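You operate a simulated robot arm through the tools that you are given. There is no shell and no other tool.

You run a simulated two-armed robot. Do the job below in one go: nothing can be reset, and whatever is moved stays where it is left.

TASK
Level the stub post and tap the post wedge home.
Fine: the frame level stays on the post's plate and reads within 0.2 deg of nought; the frame mallet goes back on its rest; fingers clear of the wedge.

It is judged by the outcome, as a careful person would: the job done as asked, and still so three seconds after it is handed in. It fails if anything else is knocked over, pushed out of place, dropped, spilled or broken.

THE ROBOT
Two 7-joint arms with fingered hands on one trunk that stands fixed in place. Base frame: the origin is at the foot of the trunk, x ahead of it, y to its left, z up; the work surface is at about z = 800. Units: mm, degrees, N and s.
The left shoulder is at [70, 140, 1133], the right one opposite. With the tool pointing down near the work surface each hand reaches from about 440 to 840 mm from the base axis, measured 20 degrees to its own side. Payload 3.9 kg a hand.
The tool frame of a hand sits at the grasp point between the pads (the TCP): z along the fingers, y along the line on which they close. The tips reach 29 mm beyond it. The gripper opens to 100 mm; its body begins 34 mm behind the TCP. The gripper is a hand of 5 fingers: y runs from the thumb to the fingers, the wrist lies at [-15, -105, -177] in the tool frame, and closing takes about 1.5 s.
Orientation is told as [roll, pitch, yaw] about the base's x, y, z axes, in that order, counted from this pose: with the fingers straight down and the wrist toward the robot, the tool's x, y and z point along [0, 1, 0], [1, 0, 0] and [0, 0, -1] of the base frame.

THE INTERFACE
- The arms move only by the tool servo_tool. It takes "left_steps", "right_steps" or both (then of equal length, played together; a hand with none holds still); each is a list of rows, each a list of 7 numbers: the opening, from 0 (shut) to 1 (fully open), then the shift along the tool's x, y, z in mm, then the turn, a rotation vector about the tool's x, y, z in degrees. In form: [[fingers, tx, ty, tz, ax, ay, az], ...]. A call has 1 to 20 rows; each row shifts and turns the commanded pose from where the row before left it, along the tool's axes as they then stand. Each row takes 0.2 s and may step no farther than 50 mm and 8.6 degrees from the row before; otherwise, or with a gripper value out of range, the whole call is refused. A pose out of reach is approached as far as the arm can. The call stops where the force on the tool passes 40 N (or 10 N more than at its start, if that is more) or the arm is blocked; 0.2 s more then pass. The fingers move at their own pace (about 153 mm/s each) and stop on an object; they squeeze with about 32 N. The grip force told is the motor's: it shows also when the fingers shut on nothing. Time passes only in rows, and 0.2 s behind the last, so rows that do not move let the fingers close. The reply holds the time, the measured pose of the TCP, the force on the tool along the base axes, the opening and the grip force, in the units named above and with some noise, with the torque about the TCP (base axes, N m) and any sound that the robot's microphone picked up.
- Cameras (640 x 400 px; columns grow to the right, rows downward): "scene" is now at [132, -4.9, 1447.5]; the picture's right is [0.06, -1.00, 0.00], its down [-0.65, -0.04, -0.76] and it looks along [0.76, 0.05, -0.65] (base axes); focal length 259 px, centre (320, 200). "left" rides on the left gripper at [-65, -86, -121] in its tool frame; the picture's right is [-0.76, -0.31, 0.58], its down [0.59, -0.70, 0.40] and it looks along [0.28, 0.64, 0.71] (tool axes); focal length 247 px, centre (320, 200). "right" rides on the right gripper at [66, -86, -121] in its tool frame; the picture's right is [-0.76, 0.31, -0.58], its down [-0.59, -0.70, 0.40] and it looks along [-0.28, 0.64, 0.71] (tool axes); focal length 247 px, centre (320, 200). There is no depth. A picture from a camera that has moved, and an enlarged one, comes with that camera's place and axes in the base frame and with its lens. The place of the scene camera against the robot may be out by one fixed shift of up to 18 mm in any direction.
- get_image(camera): a new picture of that camera. No time passes.
- raise_lower(by): slides the trunk up (or, below 0, down) by that many mm; the arms and the scene camera ride with it, the base frame stays. It gives what a move gives, with no picture.
- hand_shape(shape, hand): the hand has 5 fingers and takes this shape, open, in about a second: jaw (thumb against the fingers, like two jaws); tri (thumb and two fingers); tip (a fingertip pinch); poke (one finger out to press); point (the index stretched); flat (the hand flat); cup (the hand cupped); fist (a fist). The gripper value then closes the fingers along that shape, each until it touches; the sizes above hold for jaw. It gives what a move gives, with no picture.
- head_to(pan, tilt): turns the head with the scene camera to pan (to the left, within 86 degrees either way) and tilt (down, from -29 to 69), counted from straight ahead of the robot. It gives what a move gives.
- zoom(camera, box): a new picture of the part [left, top, right, bottom] of that camera's present view, enlarged. No time passes.
- sign_off(): hands the job in; it is judged then, once.

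Nothing tells you positions but the pictures and the camera data. Unless the task says otherwise, let go and move clear before handing in.

The tools are called as a command line: name --argument value ..., lists and objects as JSON in quotes. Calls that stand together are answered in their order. servo_tool: Moves the arms, as the interface text tells. Its arguments: {"type":"object","properties":{"left_steps":{"type":"array"},"right_steps":{"type":"array"}},"required":[]} The other tools are called the same way: raise_lower (by) moves the trunk up or down; hand_shape (shape, hand) gives the hand a shape; head_to (pan, tilt) turns the head that bears the scene camera; get_image (camera) takes a picture; zoom (camera, box) takes an enlarged picture of a part of a camera's view; sign_off () hands the job in.

At the start:

```text
time_s: 0.0
left_ee_pos: [387.5, 193.2, 1276.6]
left_orientation: [0.0, -0.2, 0.0]
left_ft_force: [-0.2, 0.3, -0.1]
left_torque: [0.03, -0.03, -0.01]
left_finger_gap: 99.8
left_finger_force: 0.0
left_shape: jaw
right_ee_pos: [467.2, -175.4, 1250.7]
right_orientation: [0.0, 0.0, 0.0]
right_ft_force: [0.1, 1.0, -0.3]
right_torque: [-0.02, -0.01, 0.02]
right_finger_gap: 99.6
right_finger_force: 0.0
right_shape: jaw
trunk travel left (down, up): [-775.0, 65.0]
head pan, tilt (commanded): [3.7, 40.3]
```

scene: 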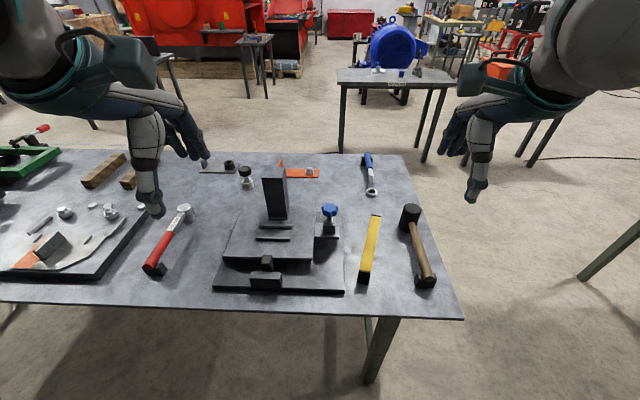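
right: 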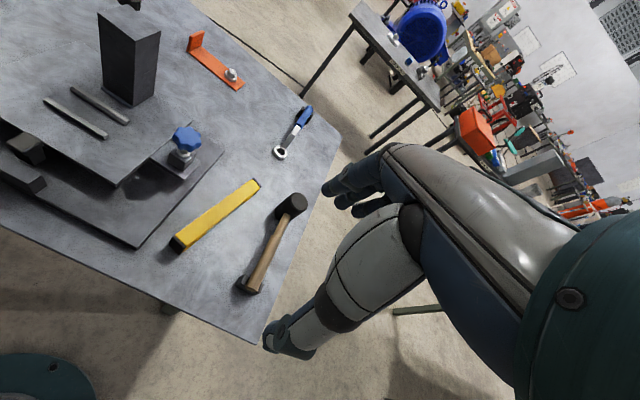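
left: 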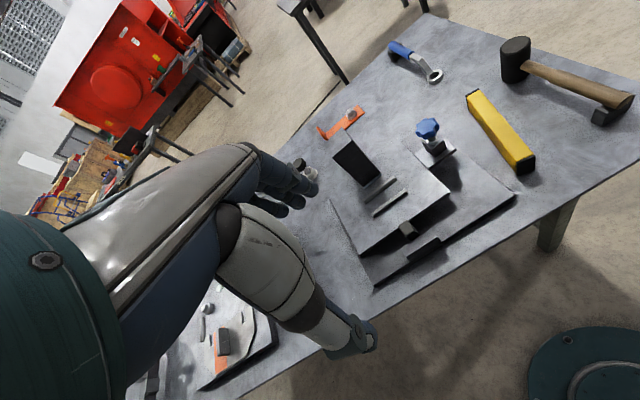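

I see a table with a stub post standing on a base plate, a blue knob screw, a yellow level, a mallet on its rest at the right and other tools. I'll enlarge the views to work out the mechanism before moving.

zoom --camera "scene" --box '[200, 140, 360, 300]'

zoom --camera "scene" --box '[310, 140, 470, 300]'

zoom --camera "right" --box '[0, 0, 250, 250]'

zoom --camera "left" --box '[310, 70, 540, 300]'

zoom --camera "scene" --box '[0, 120, 200, 300]'

```text
2.50 times, centred on (280, 220) of scene
camera zoom: at [132.0, -4.9, 1447.5], right [0.06, -1.0, 0.0], down [-0.65, -0.04, -0.76], along [0.76, 0.05, -0.65], focal length 647 px, centre (420, 150)
```

zoom: 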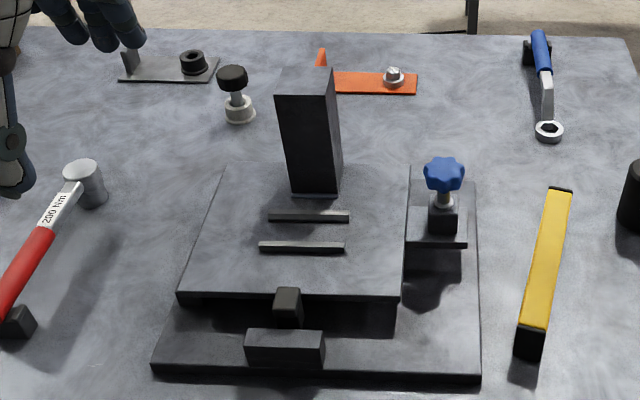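

```text
2.50 times, centred on (390, 220) of scene
camera zoom: at [132.0, -4.9, 1447.5], right [0.06, -1.0, 0.0], down [-0.65, -0.04, -0.76], along [0.76, 0.05, -0.65], focal length 647 px, centre (145, 150)
```

zoom: 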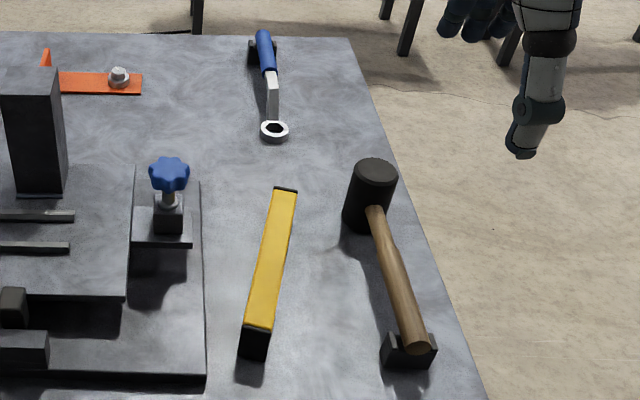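

```text
1.60 times, centred on (125, 125) of right
camera zoom: at [381.4, -108.9, 1370.6], right [0.31, -0.76, 0.58], down [-0.7, -0.59, -0.4], along [0.64, -0.28, -0.71], focal length 395 px, centre (632, 320)
```

zoom: 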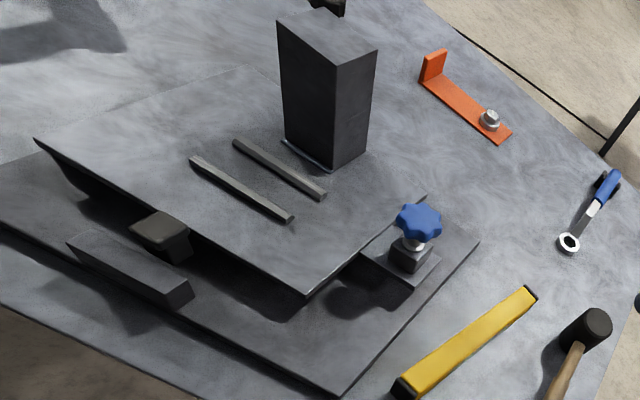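

```text
1.74 times, centred on (425, 185) of left
camera zoom: at [301.6, 127.3, 1398.3], right [-0.31, -0.76, -0.58], down [-0.7, 0.59, -0.4], along [0.64, 0.28, -0.71], focal length 430 px, centre (137, 226)
```

zoom: 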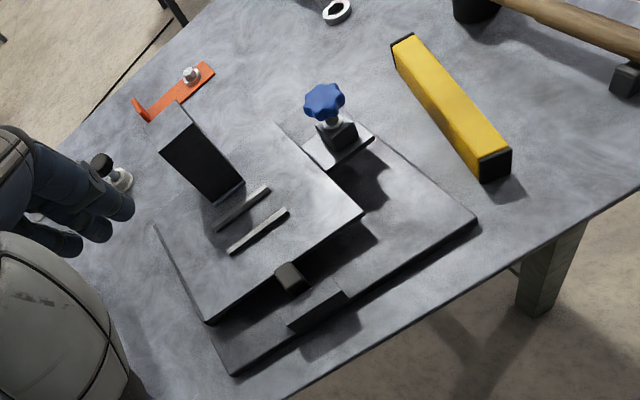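

```text
2.22 times, centred on (100, 210) of scene
camera zoom: at [132.0, -4.9, 1447.5], right [0.06, -1.0, 0.0], down [-0.65, -0.04, -0.76], along [0.76, 0.05, -0.65], focal length 575 px, centre (809, 178)
```

zoom: 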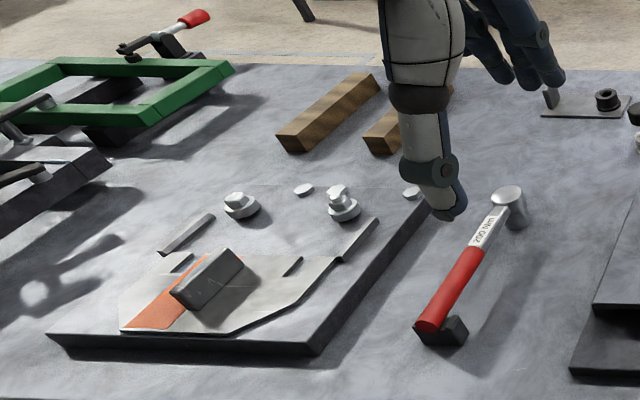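

The upper plate carries the post and two ribs, with a blue-knobbed levelling screw at the right and a dark wedge at the front edge. I'll look more closely at the level, the wedge and the screw.

zoom --camera "scene" --box '[235, 240, 305, 300]'

zoom --camera "scene" --box '[345, 205, 395, 295]'

zoom --camera "scene" --box '[300, 190, 360, 260]'

zoom --camera "right" --box '[130, 100, 320, 300]'

zoom --camera "right" --box '[0, 100, 140, 220]'

zoom --camera "left" --box '[440, 20, 640, 200]'

```text
6.67 times, centred on (270, 270) of scene
camera zoom: at [132.0, -4.9, 1447.5], right [0.06, -1.0, 0.0], down [-0.65, -0.04, -0.76], along [0.76, 0.05, -0.65], focal length 1726 px, centre (653, -267)
```

zoom: 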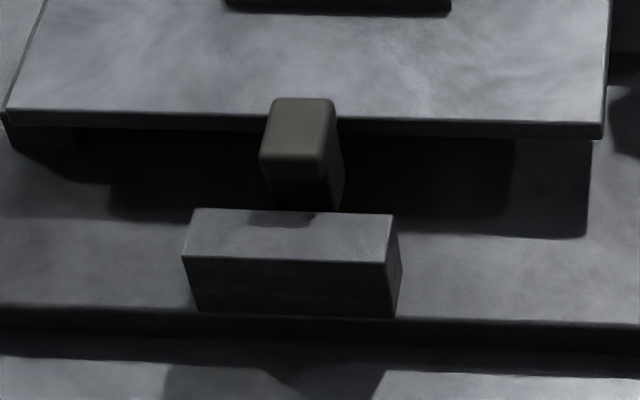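

```text
4.44 times, centred on (370, 250) of scene
camera zoom: at [132.0, -4.9, 1447.5], right [0.06, -1.0, 0.0], down [-0.65, -0.04, -0.76], along [0.76, 0.05, -0.65], focal length 1150 px, centre (98, -22)
```

zoom: 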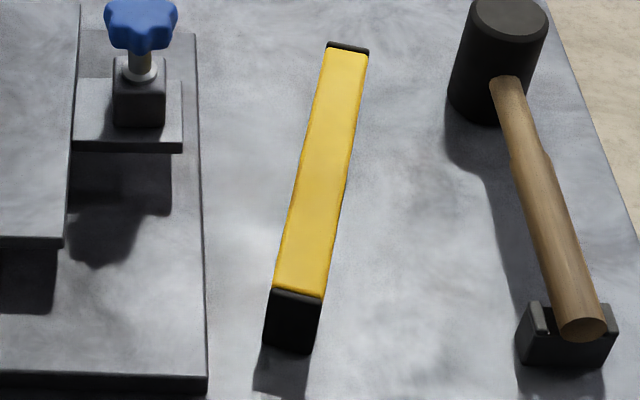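

```text
5.71 times, centred on (330, 225) of scene
camera zoom: at [132.0, -4.9, 1447.5], right [0.06, -1.0, 0.0], down [-0.65, -0.04, -0.76], along [0.76, 0.05, -0.65], focal length 1479 px, centre (263, 57)
```

zoom: 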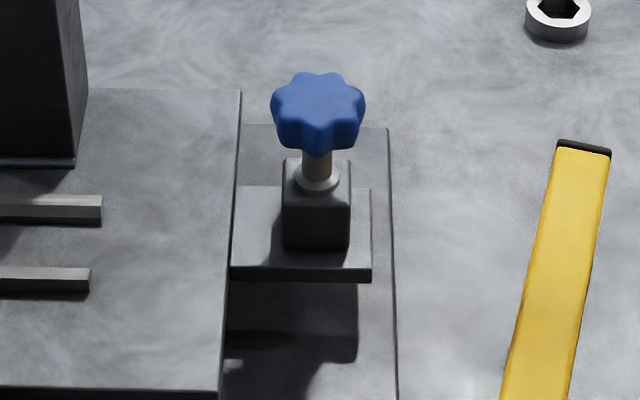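

```text
2.00 times, centred on (225, 200) of right
camera zoom: at [381.4, -108.9, 1370.6], right [0.31, -0.76, 0.58], down [-0.7, -0.59, -0.4], along [0.64, -0.28, -0.71], focal length 494 px, centre (510, 200)
```

zoom: 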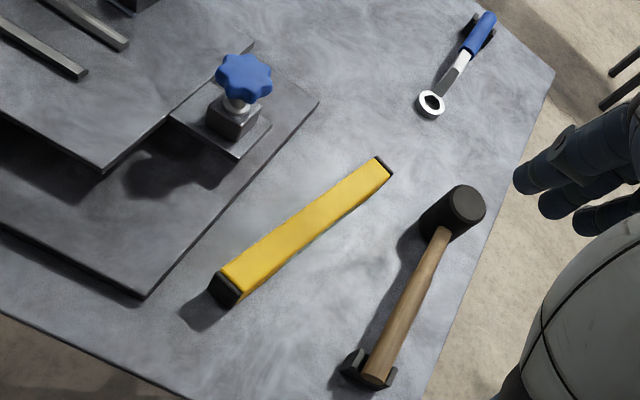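

```text
3.33 times, centred on (70, 160) of right
camera zoom: at [381.4, -108.9, 1370.6], right [0.31, -0.76, 0.58], down [-0.7, -0.59, -0.4], along [0.64, -0.28, -0.71], focal length 823 px, centre (1153, 333)
```

zoom: 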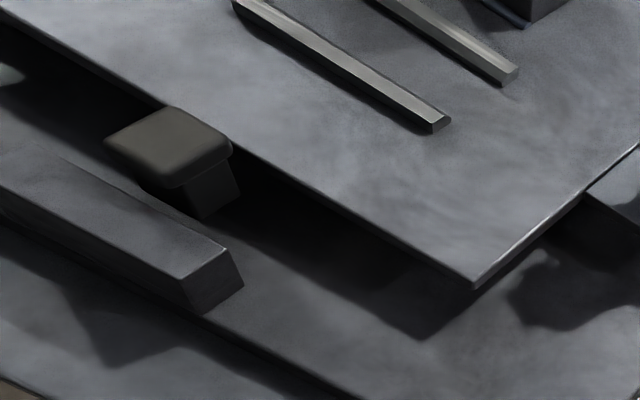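

```text
2.22 times, centred on (540, 110) of left
camera zoom: at [301.6, 127.3, 1398.3], right [-0.31, -0.76, -0.58], down [-0.7, 0.59, -0.4], along [0.64, 0.28, -0.71], focal length 549 px, centre (-169, 400)
```

zoom: 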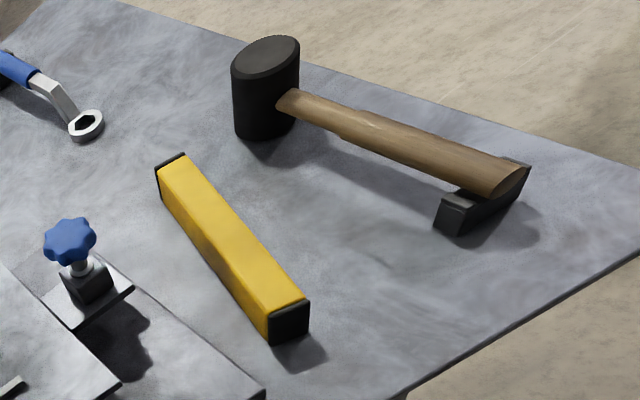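

The wedge is driven downward, the yellow bar is the level, and the mallet stands on its head with the handle in a fork rest. I'll check the level's faces for a display, and the wedge and screw, at higher zoom.

zoom --camera "left" --box '[460, 80, 540, 180]'

zoom --camera "right" --box '[165, 170, 265, 260]'

zoom --camera "left" --box '[360, 190, 460, 290]'

zoom --camera "left" --box '[400, 110, 470, 170]'

zoom --camera "right" --box '[140, 115, 220, 195]'

zoom --camera "left" --box '[490, 30, 640, 130]'

```text
4.00 times, centred on (500, 130) of left
camera zoom: at [301.6, 127.3, 1398.3], right [-0.31, -0.76, -0.58], down [-0.7, 0.59, -0.4], along [0.64, 0.28, -0.71], focal length 988 px, centre (-400, 480)
```

zoom: 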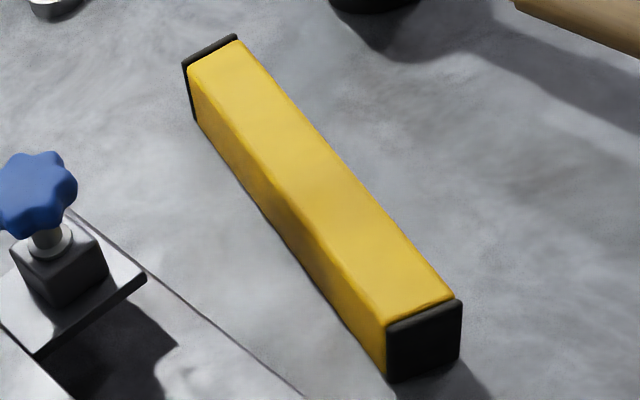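

```text
4.44 times, centred on (215, 215) of right
camera zoom: at [381.4, -108.9, 1370.6], right [0.31, -0.76, 0.58], down [-0.7, -0.59, -0.4], along [0.64, -0.28, -0.71], focal length 1098 px, centre (787, 133)
```

zoom: 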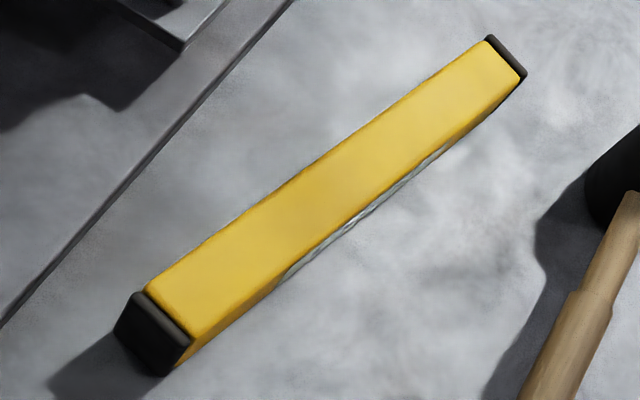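

```text
4.00 times, centred on (410, 240) of left
camera zoom: at [301.6, 127.3, 1398.3], right [-0.31, -0.76, -0.58], down [-0.7, 0.59, -0.4], along [0.64, 0.28, -0.71], focal length 988 px, centre (-40, 40)
```

zoom: 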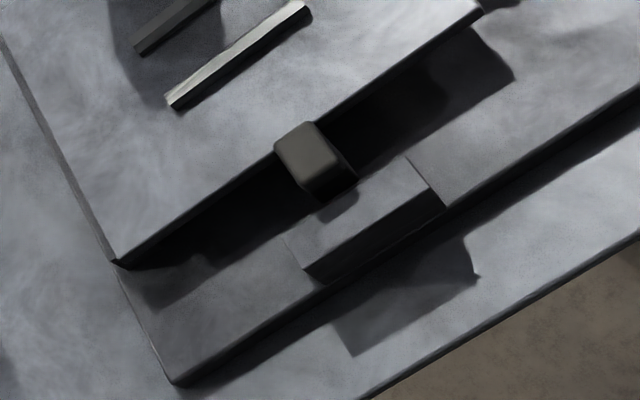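

```text
6.67 times, centred on (435, 140) of left
camera zoom: at [301.6, 127.3, 1398.3], right [-0.31, -0.76, -0.58], down [-0.7, 0.59, -0.4], along [0.64, 0.28, -0.71], focal length 1646 px, centre (-447, 600)
```

zoom: 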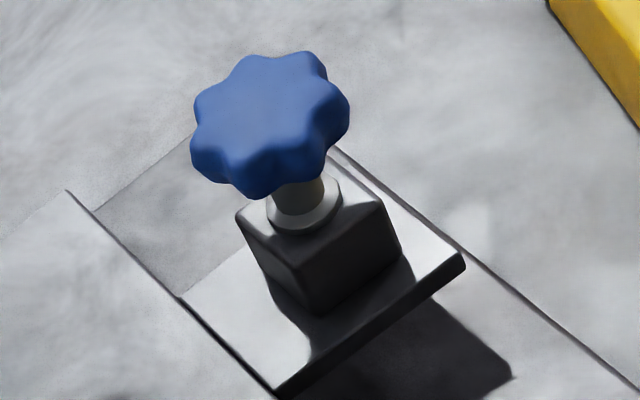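

```text
5.00 times, centred on (180, 155) of right
camera zoom: at [381.4, -108.9, 1370.6], right [0.31, -0.76, 0.58], down [-0.7, -0.59, -0.4], along [0.64, -0.28, -0.71], focal length 1235 px, centre (1020, 425)
```

zoom: 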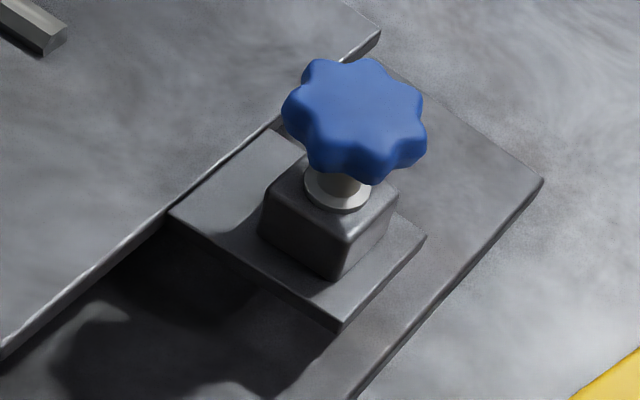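

```text
4.00 times, centred on (565, 80) of left
camera zoom: at [301.6, 127.3, 1398.3], right [-0.31, -0.76, -0.58], down [-0.7, 0.59, -0.4], along [0.64, 0.28, -0.71], focal length 988 px, centre (-660, 680)
```

zoom: 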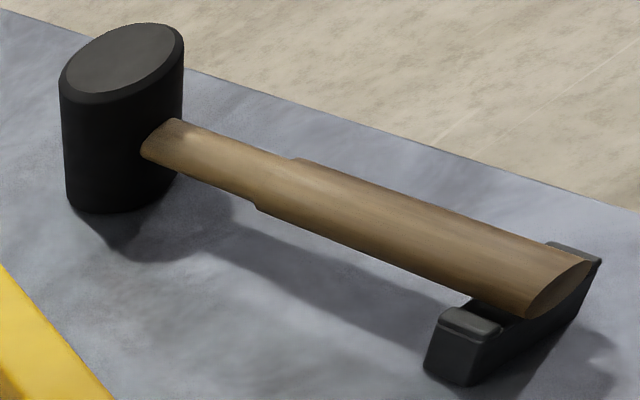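

The level's display seems to be on its right-hand (-y) side. By two-camera sighting the plate spans about x 561–772, y 56–302, with the knob near (666, 13, 963) and the wedge head near (541, 168, 897). I'll look at the hands next to judge clearances.

zoom --camera "scene" --box '[420, 20, 620, 220]'

zoom --camera "scene" --box '[60, 20, 240, 220]'

zoom --camera "right" --box '[240, 100, 540, 400]'

```text
2.00 times, centred on (520, 120) of scene
camera zoom: at [132.0, -4.9, 1447.5], right [0.06, -1.0, 0.0], down [-0.65, -0.04, -0.76], along [0.76, 0.05, -0.65], focal length 518 px, centre (-80, 360)
```

zoom: 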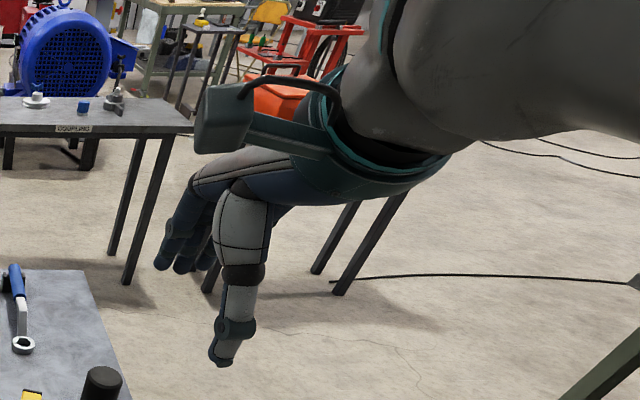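

```text
2.00 times, centred on (150, 120) of scene
camera zoom: at [132.0, -4.9, 1447.5], right [0.06, -1.0, 0.0], down [-0.65, -0.04, -0.76], along [0.76, 0.05, -0.65], focal length 518 px, centre (660, 360)
```

zoom: 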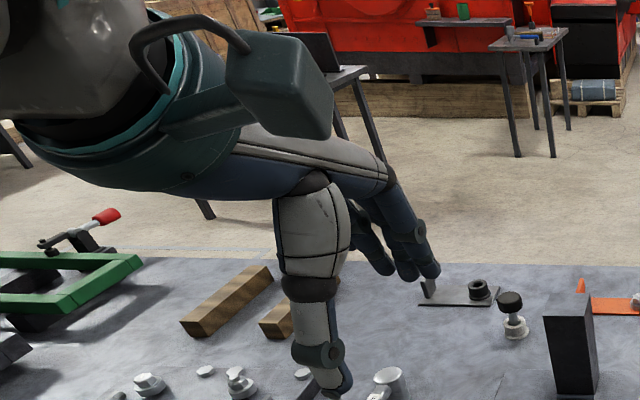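

```text
1.33 times, centred on (390, 250) of right
camera zoom: at [381.4, -108.9, 1370.6], right [0.31, -0.76, 0.58], down [-0.7, -0.59, -0.4], along [0.64, -0.28, -0.71], focal length 329 px, centre (227, 133)
```

zoom: 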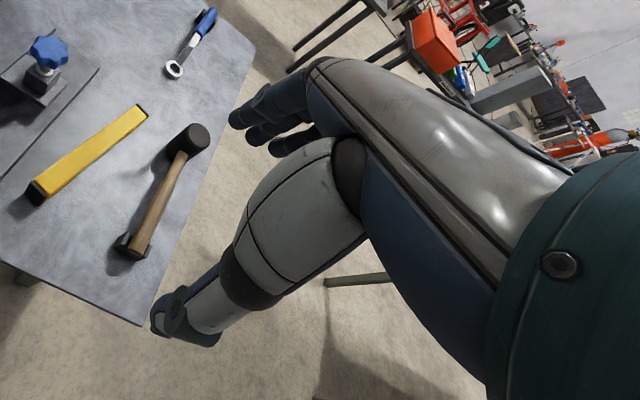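

Refined sighting gives the table at z≈800. The level is about 220×29×52 mm, centred at (655, -115) and yawed about -13°, and the post front is at x≈724. I'll move the right hand above the far half of the level and turn it so the fingers straddle the level. That also brings the wrist camera round to the display side.

servo_tool --right_steps '[[1, 5.6, 31.4, 27, 0, 0, 0], [1, 5.6, 31.4, 27, 0, 0, 0], [1, 5.6, 31.4, 27, 0, 0, 0], [1, 5.6, 31.4, 27, 0, 0, 0], [1, 5.6, 31.4, 27, 0, 0, 0], [1, 5.6, 31.4, 27, 0, 0, 0], [1, 5.6, 31.4, 27, 0, 0, 0], [1, 5.6, 31.4, 27, 0, 0, 0], [1, 0, 0, 0, 0, 0, -8.5], [1, 0, 0, 0, 0, 0, -8.5], [1, 0, 0, 0, 0, 0, -8.5], [1, 0, 0, 0, 0, 0, -8.5], [1, 0, 0, 0, 0, 0, -8.5], [1, 0, 0, 0, 0, 0, -8.5], [1, 0, 0, 0, 0, 0, -8.5], [1, 0, 0, 0, 0, 0, -8.5], [1, 0, 0, 0, 0, 0, -8.5], [1, 0, 0, 0, 0, 0, 0]]'

get_image --camera "right"

get_image --camera "scene"

```text
time_s: 3.8
left_ee_pos: [386.8, 194.1, 1276.8]
left_orientation: [-0.1, 0.0, 0.0]
left_ft_force: [0.0, 1.2, 0.7]
left_torque: [0.0, 0.01, -0.02]
left_finger_gap: 100.0
left_finger_force: 0.0
left_shape: jaw
right_ee_pos: [702.3, -128.4, 1030.0]
right_orientation: [0.0, -0.1, 76.4]
right_ft_force: [0.4, 0.1, -0.6]
right_torque: [0.0, 0.02, -0.01]
right_finger_gap: 99.9
right_finger_force: 0.0
right_shape: jaw
right hand out of reach, approached as far as the arm can: row 17
trunk travel left (down, up): [-775.0, 65.0]
head pan, tilt (commanded): [3.7, 40.3]
```

```text
taken
camera right: at [619.3, -195.2, 1149.2], right [0.81, 0.12, 0.58], down [0.41, -0.82, -0.4], along [0.43, 0.56, -0.71], focal length 247 px, centre (320, 200)
```

right: 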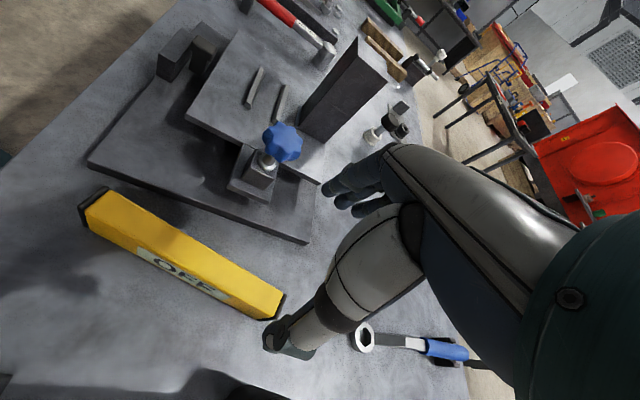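

```text
taken
camera scene: at [132.6, -4.1, 1447.4], right [0.06, -1.0, 0.0], down [-0.65, -0.04, -0.76], along [0.76, 0.05, -0.65], focal length 259 px, centre (320, 200)
```

scene: 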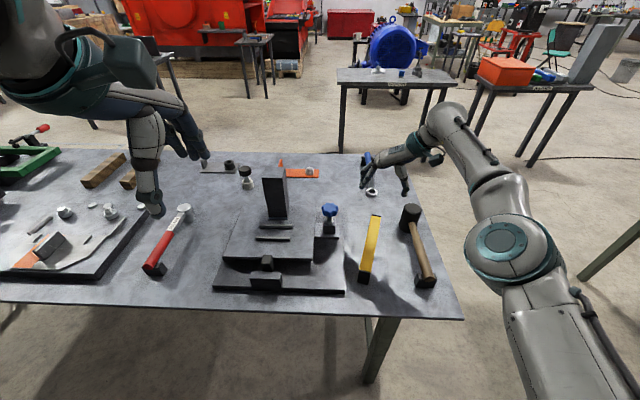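

The display reads "OFF". I'll zoom in on it and look for a power button.

zoom --camera "right" --box '[70, 170, 300, 330]'

zoom --camera "right" --box '[125, 230, 235, 310]'

zoom --camera "right" --box '[80, 10, 340, 240]'

zoom --camera "right" --box '[210, 100, 340, 220]'

```text
2.50 times, centred on (185, 250) of right
camera zoom: at [619.3, -195.2, 1149.2], right [0.81, 0.12, 0.58], down [0.41, -0.82, -0.4], along [0.43, 0.56, -0.71], focal length 617 px, centre (658, 75)
```

zoom: 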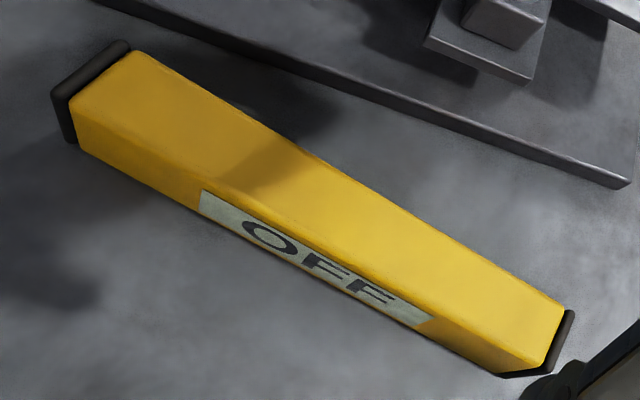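

```text
5.00 times, centred on (180, 270) of right
camera zoom: at [619.3, -195.2, 1149.2], right [0.81, 0.12, 0.58], down [0.41, -0.82, -0.4], along [0.43, 0.56, -0.71], focal length 1235 px, centre (1020, -150)
```

zoom: 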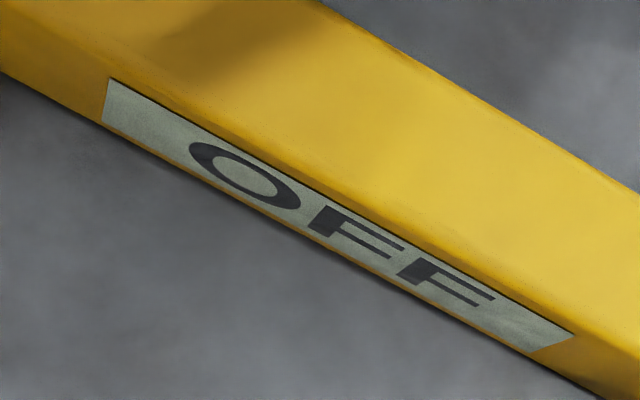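

```text
1.74 times, centred on (210, 125) of right
camera zoom: at [619.3, -195.2, 1149.2], right [0.81, 0.12, 0.58], down [0.41, -0.82, -0.4], along [0.43, 0.56, -0.71], focal length 430 px, centre (511, 330)
```

zoom: 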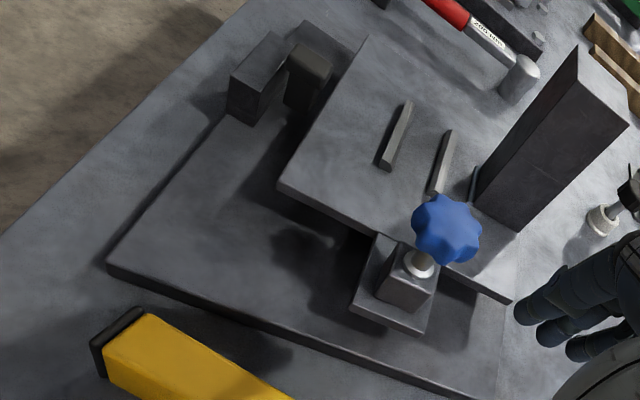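

```text
3.33 times, centred on (275, 160) of right
camera zoom: at [619.3, -195.2, 1149.2], right [0.81, 0.12, 0.58], down [0.41, -0.82, -0.4], along [0.43, 0.56, -0.71], focal length 823 px, centre (470, 333)
```

zoom: 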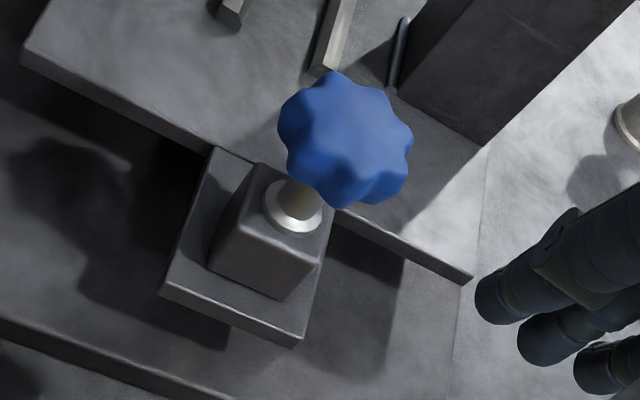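

The display face is confirmed, and the level's centre is at about (654, -112) with a yaw of -13.5°. The right hand is already over the far half of it. I'll narrow the fingers and come down partway to check clearance from the mallet head.

servo_tool --right_steps '[[0.62, 0, 0, 0, 0, 0, 0], [0.62, 0, 0, 30, 0, 0, 0], [0.62, 0, 0, 30, 0, 0, 0], [0.62, 0, 0, 30, 0, 0, 0], [0.62, 0, 0, 0, 0, 0, 0]]'

get_image --camera "right"

zoom --camera "scene" --box '[320, 140, 480, 300]'

zoom --camera "left" --box '[400, 0, 640, 200]'

```text
time_s: 5.0
left_ee_pos: [387.4, 193.8, 1276.5]
left_orientation: [0.0, 0.0, 0.0]
left_ft_force: [-0.4, -0.2, 0.7]
left_torque: [-0.01, -0.01, 0.04]
left_finger_gap: 100.1
left_finger_force: 0.0
left_shape: jaw
right_ee_pos: [704.5, -129.7, 940.4]
right_orientation: [-0.1, 0.0, 76.5]
right_ft_force: [0.5, -0.1, 0.5]
right_torque: [-0.01, -0.01, 0.02]
right_finger_gap: 62.3
right_finger_force: 0.1
right_shape: jaw
trunk travel left (down, up): [-775.0, 65.0]
head pan, tilt (commanded): [3.7, 40.3]
```

```text
taken
camera right: at [620.2, -196.4, 1061.2], right [0.81, 0.12, 0.58], down [0.41, -0.82, -0.4], along [0.43, 0.56, -0.71], focal length 247 px, centre (320, 200)
```

right: 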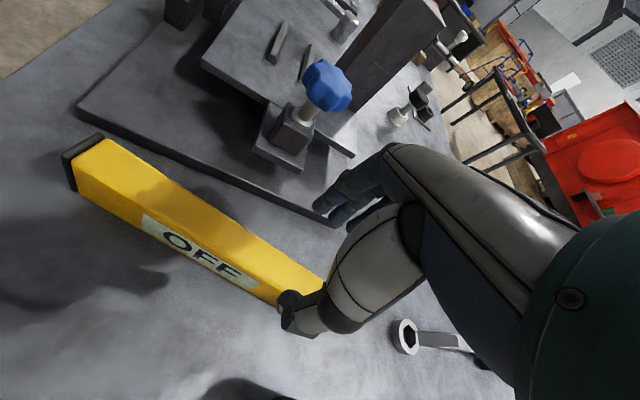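

```text
2.50 times, centred on (400, 220) of scene
camera zoom: at [131.8, -5.0, 1447.5], right [0.06, -1.0, 0.0], down [-0.65, -0.04, -0.76], along [0.76, 0.05, -0.65], focal length 647 px, centre (120, 150)
```

zoom: 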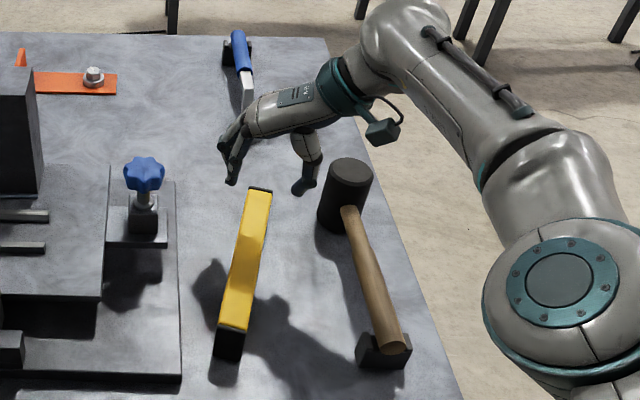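

```text
2.00 times, centred on (520, 100) of left
camera zoom: at [301.3, 127.2, 1398.4], right [-0.31, -0.76, -0.58], down [-0.7, 0.59, -0.4], along [0.64, 0.28, -0.71], focal length 494 px, centre (-80, 400)
```

zoom: 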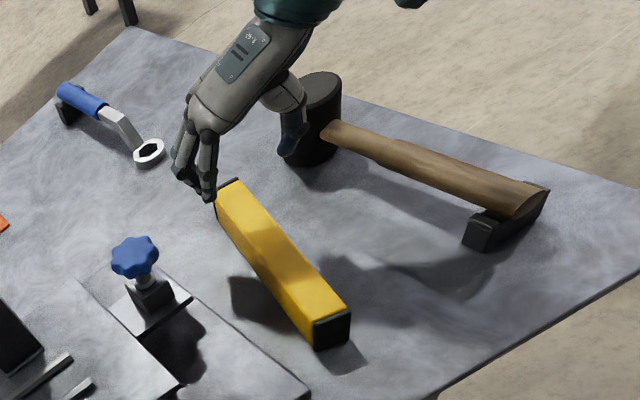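

The thumb is well clear of the mallet head. I'll shift about 5 mm to centre over the level, come down to z≈850, close, and check the grip.

servo_tool --right_steps '[[0.62, -5, 5, 15, 0, 0, 0], [0.62, 0, 0, 25, 0, 0, 0], [0.62, 0, 0, 25, 0, 0, 0], [0.62, 0, 0, 15, 0, 0, 0], [0.62, 0, 0, 9, 0, 0, 0], [0.62, 0, 0, 0, 0, 0, 0]]'

get_image --camera "right"

zoom --camera "left" --box '[400, 0, 640, 200]'

zoom --camera "scene" --box '[340, 170, 440, 290]'

```text
time_s: 6.4
left_ee_pos: [386.3, 193.1, 1277.5]
left_orientation: [0.0, -0.1, 0.0]
left_ft_force: [-0.3, 0.0, -1.1]
left_torque: [0.01, 0.01, -0.01]
left_finger_gap: 99.7
left_finger_force: 0.0
left_shape: jaw
right_ee_pos: [697.1, -128.2, 847.9]
right_orientation: [-0.1, 0.0, 76.4]
right_ft_force: [-0.9, 0.9, -0.7]
right_torque: [-0.01, -0.01, -0.02]
right_finger_gap: 62.2
right_finger_force: 0.1
right_shape: jaw
right hand out of reach, approached as far as the arm can: row 1, 3, 5
trunk travel left (down, up): [-775.0, 65.0]
head pan, tilt (commanded): [3.7, 40.3]
```

```text
taken
camera right: at [613.0, -195.6, 969.4], right [0.81, 0.12, 0.58], down [0.41, -0.82, -0.4], along [0.42, 0.56, -0.71], focal length 247 px, centre (320, 200)
```

right: 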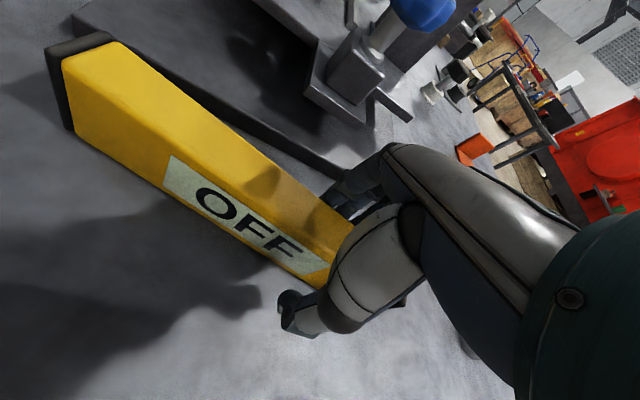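

```text
2.00 times, centred on (520, 100) of left
camera zoom: at [301.7, 127.4, 1398.3], right [-0.31, -0.76, -0.58], down [-0.7, 0.59, -0.4], along [0.64, 0.28, -0.71], focal length 494 px, centre (-80, 400)
```

zoom: 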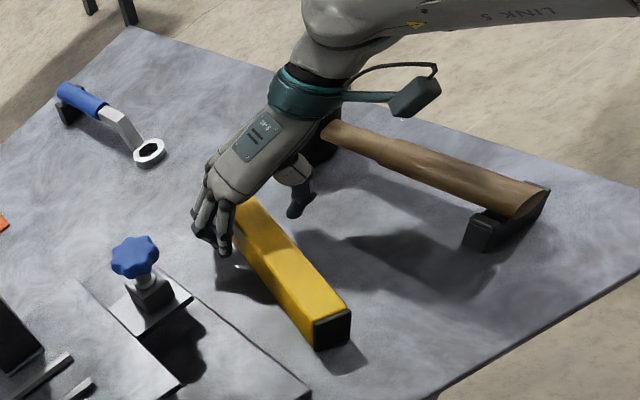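

```text
3.33 times, centred on (390, 230) of scene
camera zoom: at [132.1, -4.7, 1447.5], right [0.06, -1.0, 0.0], down [-0.65, -0.04, -0.76], along [0.76, 0.05, -0.65], focal length 863 px, centre (87, 100)
```

zoom: 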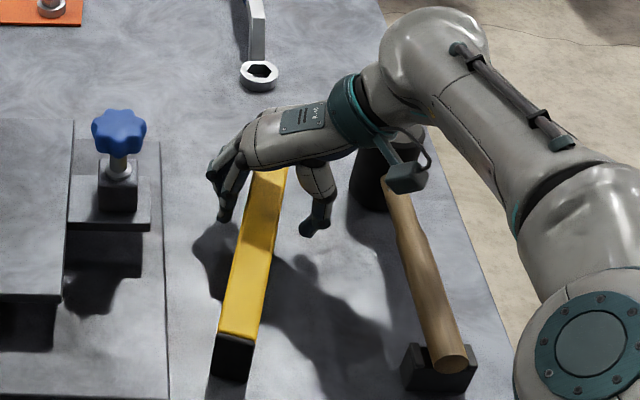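

The arm is at the edge of its reach here, and the fingers straddle the level about 5 mm off-centre. I'll nudge 5 mm toward the fingers' side and then close.

servo_tool --right_steps '[[0.62, 6, 5, 0, 0, 0, 0], [0.62, 0, 0, 0, 0, 0, 0]]'

get_image --camera "right"

```text
time_s: 7.0
left_ee_pos: [387.6, 194.5, 1277.0]
left_orientation: [-0.1, 0.0, 0.0]
left_ft_force: [-0.3, 0.0, -0.2]
left_torque: [-0.01, 0.02, 0.02]
left_finger_gap: 99.9
left_finger_force: 0.1
left_shape: jaw
right_ee_pos: [691.2, -121.4, 849.3]
right_orientation: [0.0, 0.0, 76.5]
right_ft_force: [-0.8, 0.3, -0.4]
right_torque: [-0.01, 0.01, -0.04]
right_finger_gap: 62.3
right_finger_force: 0.1
right_shape: jaw
trunk travel left (down, up): [-775.0, 65.0]
head pan, tilt (commanded): [3.7, 40.3]
```

```text
taken
camera right: at [607.8, -189.3, 969.6], right [0.81, 0.12, 0.58], down [0.41, -0.82, -0.4], along [0.43, 0.56, -0.71], focal length 247 px, centre (320, 200)
```

right: 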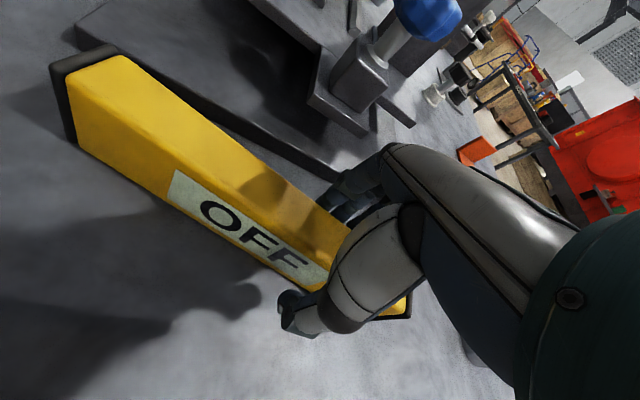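

Centred now. Closing the fingers on the level.

servo_tool --right_steps '[[0.2, 0, 0, 0, 0, 0, 0], [0.1, 0, 0, 0, 0, 0, 0], [0, 0, 0, 0, 0, 0, 0], [0, 0, 0, 0, 0, 0, 0], [0, 0, 0, 0, 0, 0, 0], [0, 0, 0, 0, 0, 0, 0], [0, 0, 0, 0, 0, 0, 0]]'

get_image --camera "right"

```text
time_s: 8.6
left_ee_pos: [386.5, 193.3, 1276.3]
left_orientation: [0.0, -0.1, 0.0]
left_ft_force: [-0.3, 0.0, -0.4]
left_torque: [-0.02, 0.02, 0.0]
left_finger_gap: 99.9
left_finger_force: 0.1
left_shape: jaw
right_ee_pos: [691.3, -122.4, 849.6]
right_orientation: [0.0, -0.1, 76.5]
right_ft_force: [0.5, 0.2, 0.2]
right_torque: [-0.03, 0.03, 0.11]
right_finger_gap: 24.2
right_finger_force: 31.4
right_shape: jaw
trunk travel left (down, up): [-775.0, 65.0]
head pan, tilt (commanded): [3.7, 40.3]
```

```text
taken
camera right: at [607.7, -189.4, 969.5], right [0.81, 0.12, 0.58], down [0.41, -0.82, -0.4], along [0.43, 0.56, -0.71], focal length 247 px, centre (320, 200)
```

right: 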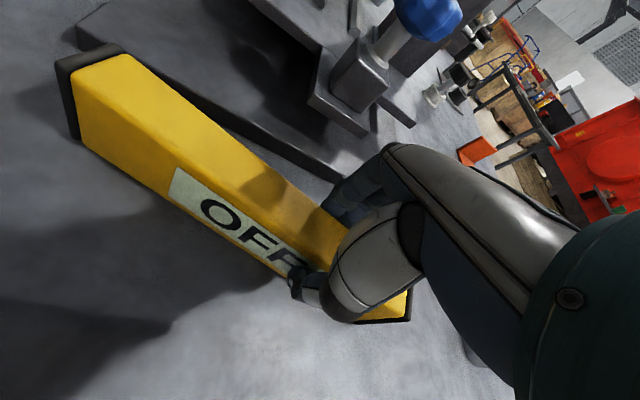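

Gripped (gap 24 mm, 31 N). I'll lift slightly first to check it holds and doesn't droop.

servo_tool --right_steps '[[0, 0, 0, -8, 0, 0, 0], [0, 0, 0, -12, 0, 0, 0], [0, 0, 0, -20, 0, 0, 0], [0, 0, 0, 0, 0, 0, 0]]'

get_image --camera "right"

zoom --camera "left" --box '[400, 0, 640, 200]'

```text
time_s: 9.6
left_ee_pos: [387.8, 192.5, 1275.9]
left_orientation: [0.0, 0.0, 0.0]
left_ft_force: [0.9, -0.2, -0.1]
left_torque: [-0.01, -0.03, 0.0]
left_finger_gap: 99.6
left_finger_force: 0.0
left_shape: jaw
right_ee_pos: [692.1, -122.3, 888.0]
right_orientation: [0.1, 0.1, 76.5]
right_ft_force: [-0.3, -0.4, -3.1]
right_torque: [-0.04, -0.09, 0.0]
right_finger_gap: 24.3
right_finger_force: 32.3
right_shape: jaw
trunk travel left (down, up): [-775.0, 65.0]
head pan, tilt (commanded): [3.7, 40.3]
```

```text
taken
camera right: at [608.9, -189.0, 1008.7], right [0.81, 0.12, 0.58], down [0.41, -0.82, -0.4], along [0.42, 0.56, -0.71], focal length 247 px, centre (320, 200)
```

right: 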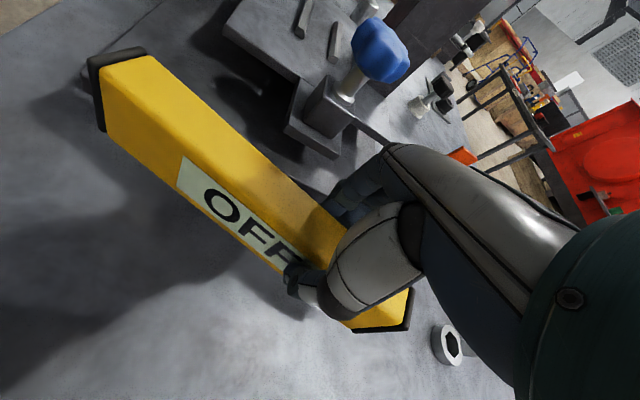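

```text
2.00 times, centred on (520, 100) of left
camera zoom: at [302.5, 127.1, 1398.1], right [-0.31, -0.76, -0.58], down [-0.7, 0.59, -0.4], along [0.64, 0.28, -0.71], focal length 494 px, centre (-80, 400)
```

zoom: 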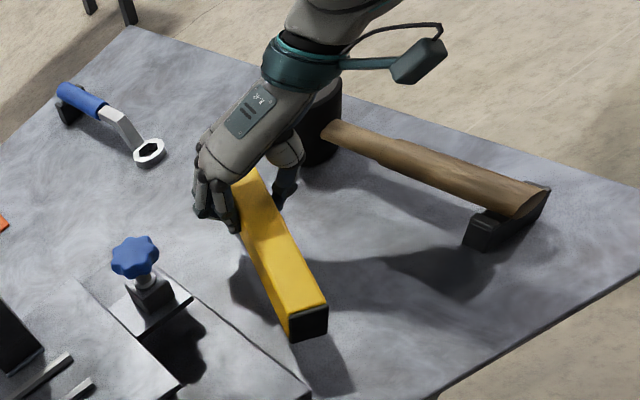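

The level is held (about 3 N) but swung roughly 7° in the grip, which I'll correct when placing it. Next I'll raise it clear of the knob, draw back a little and turn it crosswise.

servo_tool --right_steps '[[0, 8, 0, -38, 0, 0, 0], [0, 8, 0, -38, 0, 0, 0], [0, 8, 0, -38, 0, 0, 0], [0, 8, 0, -38, 0, 0, 0], [0, 0, 0, 0, 0, 0, 7], [0, 0, 0, 0, 0, 0, 8.5], [0, 0, 0, 0, 0, 0, 8.5], [0, 0, 0, 0, 0, 0, 8.5], [0, 0, 0, 0, 0, 0, 8.5], [0, 0, 0, 0, 0, 0, 8.5], [0, 0, 0, 0, 0, 0, 8.5], [0, 0, 0, 0, 0, 0, 7], [0, 0, 0, 0, 0, 0, 4], [0, 0, 0, 0, 0, 0, 0]]'

get_image --camera "right"

get_image --camera "scene"

get_image --camera "left"

```text
time_s: 12.6
left_ee_pos: [387.3, 193.3, 1277.1]
left_orientation: [-0.1, 0.0, 0.0]
left_ft_force: [1.0, 0.5, -0.8]
left_torque: [0.03, -0.02, 0.0]
left_finger_gap: 100.1
left_finger_force: 0.1
left_shape: jaw
right_ee_pos: [661.5, -114.9, 1040.4]
right_orientation: [0.0, 0.1, 7.5]
right_ft_force: [0.0, -0.7, -2.5]
right_torque: [-0.14, -0.01, 0.0]
right_finger_gap: 24.3
right_finger_force: 31.6
right_shape: jaw
trunk travel left (down, up): [-775.0, 65.0]
head pan, tilt (commanded): [3.7, 40.3]
```

```text
taken
camera right: at [567.9, -60.5, 1160.8], right [0.4, -0.71, 0.58], down [-0.62, -0.67, -0.4], along [0.67, -0.2, -0.71], focal length 247 px, centre (320, 200)
```

right: 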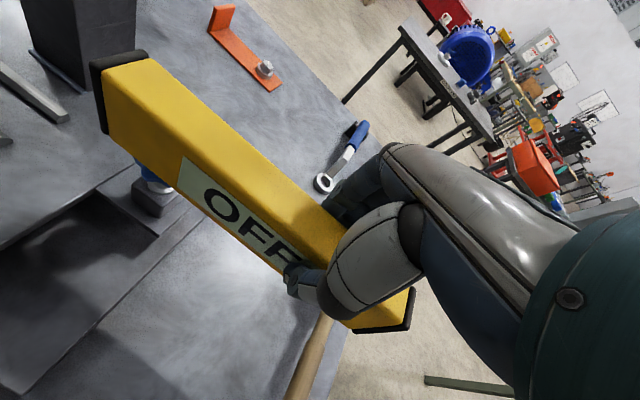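

```text
taken
camera scene: at [132.6, -5.3, 1447.4], right [0.06, -1.0, 0.0], down [-0.65, -0.04, -0.76], along [0.76, 0.05, -0.65], focal length 259 px, centre (320, 200)
```

scene: 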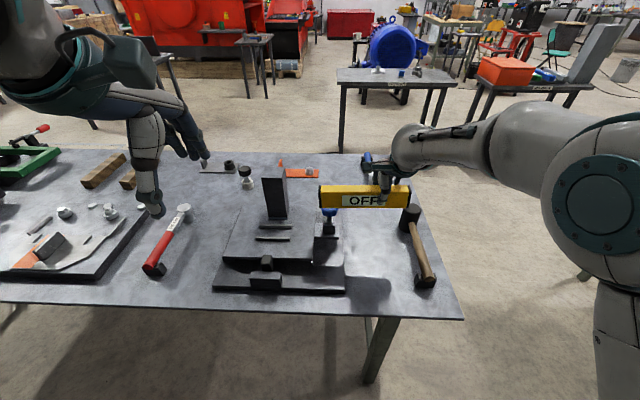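

```text
taken
camera left: at [302.2, 126.8, 1398.2], right [-0.31, -0.76, -0.58], down [-0.7, 0.59, -0.4], along [0.64, 0.28, -0.71], focal length 247 px, centre (320, 200)
```

left: 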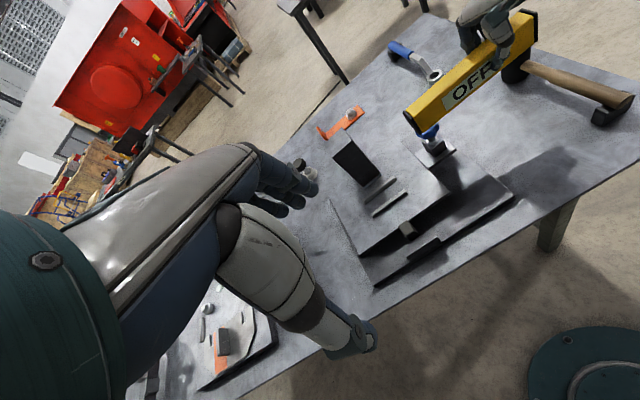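

The level is now crosswise with its display toward me. I'll carry it left over the knob to above the ribs, keeping well in front of the post.

servo_tool --right_steps '[[0, 30, 3.2, 0, 0, 0, 0], [0, 40, 4.2, 0, 0, 0, 0], [0, 40, 4.2, 0, 0, 0, 0], [0, 40, 4.2, 0, 0, 0, 0], [0, 40, 4.2, 0, 0, 0, 0], [0, 40, 4.2, 0, 0, 0, 0], [0, 8, 1, 0, 0, 0, 0], [0, 0, 0, 0, 0, 0, 0], [0, 0, 0, 0, 0, 0, 0]]'

get_image --camera "right"

zoom --camera "scene" --box '[200, 130, 360, 300]'

zoom --camera "left" --box '[310, 20, 540, 290]'

```text
time_s: 14.8
left_ee_pos: [386.5, 194.0, 1275.7]
left_orientation: [-0.1, 0.0, -0.2]
left_ft_force: [0.7, -0.4, -0.2]
left_torque: [0.0, -0.01, -0.03]
left_finger_gap: 99.6
left_finger_force: 0.1
left_shape: jaw
right_ee_pos: [669.1, 100.7, 1051.3]
right_orientation: [2.5, 0.2, 4.8]
right_ft_force: [-0.2, 0.1, -2.9]
right_torque: [-0.13, 0.0, -0.02]
right_finger_gap: 24.5
right_finger_force: 31.8
right_shape: jaw
trunk travel left (down, up): [-775.0, 65.0]
head pan, tilt (commanded): [3.7, 40.3]
stopped in row 9 (right hand): the arm was blocked; the commanded pose is now the measured one
```

```text
taken
camera right: at [579.0, 155.2, 1174.5], right [0.37, -0.75, 0.54], down [-0.65, -0.63, -0.42], along [0.66, -0.2, -0.73], focal length 247 px, centre (320, 200)
```

right: 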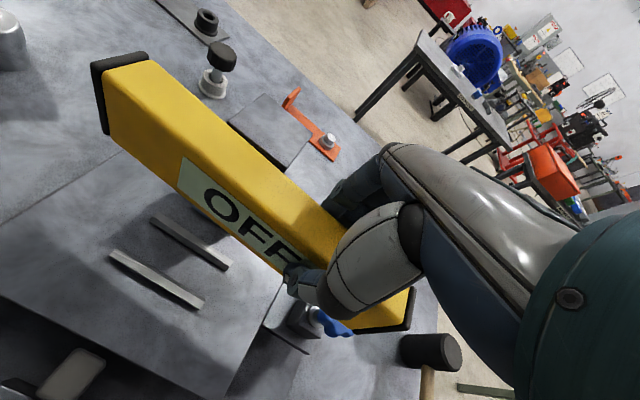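

```text
2.35 times, centred on (280, 215) of scene
camera zoom: at [132.6, -5.4, 1447.4], right [0.06, -1.0, 0.0], down [-0.65, -0.04, -0.76], along [0.76, 0.05, -0.65], focal length 609 px, centre (414, 165)
```

zoom: 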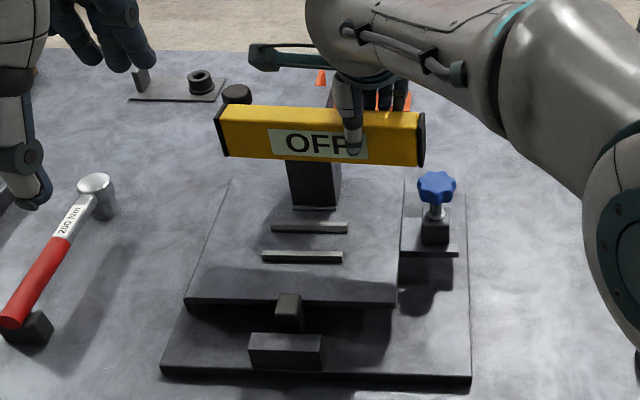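

```text
1.48 times, centred on (425, 155) of left
camera zoom: at [302.1, 126.8, 1398.3], right [-0.31, -0.76, -0.58], down [-0.7, 0.59, -0.4], along [0.64, 0.28, -0.71], focal length 366 px, centre (164, 267)
```

zoom: 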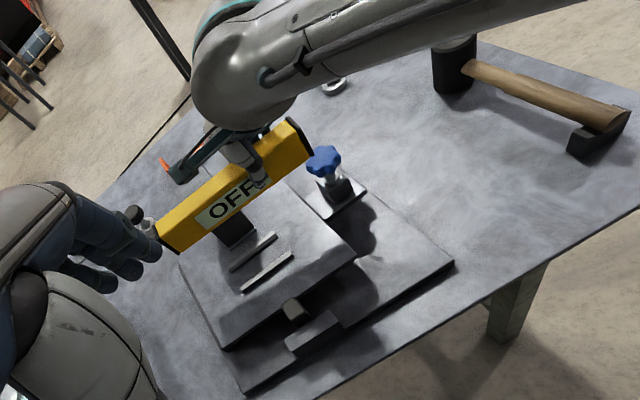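

The right arm stopped short at y≈100, but the tool shows no contact force, so something further up the arm is blocking it. I'll look at the whole scene and at the left camera view.

get_image --camera "scene"

get_image --camera "left"

```text
taken
camera scene: at [132.6, -5.4, 1447.4], right [0.06, -1.0, 0.0], down [-0.65, -0.04, -0.76], along [0.76, 0.05, -0.65], focal length 259 px, centre (320, 200)
```

scene: 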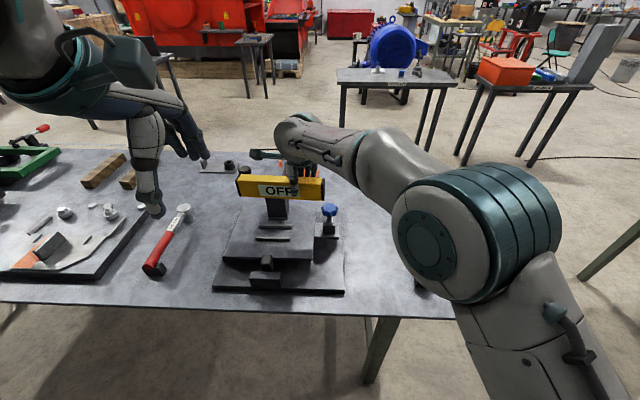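

```text
taken
camera left: at [302.1, 126.8, 1398.3], right [-0.31, -0.76, -0.58], down [-0.7, 0.59, -0.4], along [0.64, 0.28, -0.71], focal length 247 px, centre (320, 200)
```

left: 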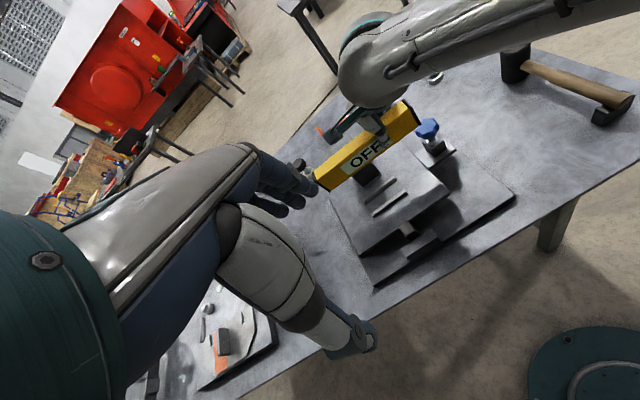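

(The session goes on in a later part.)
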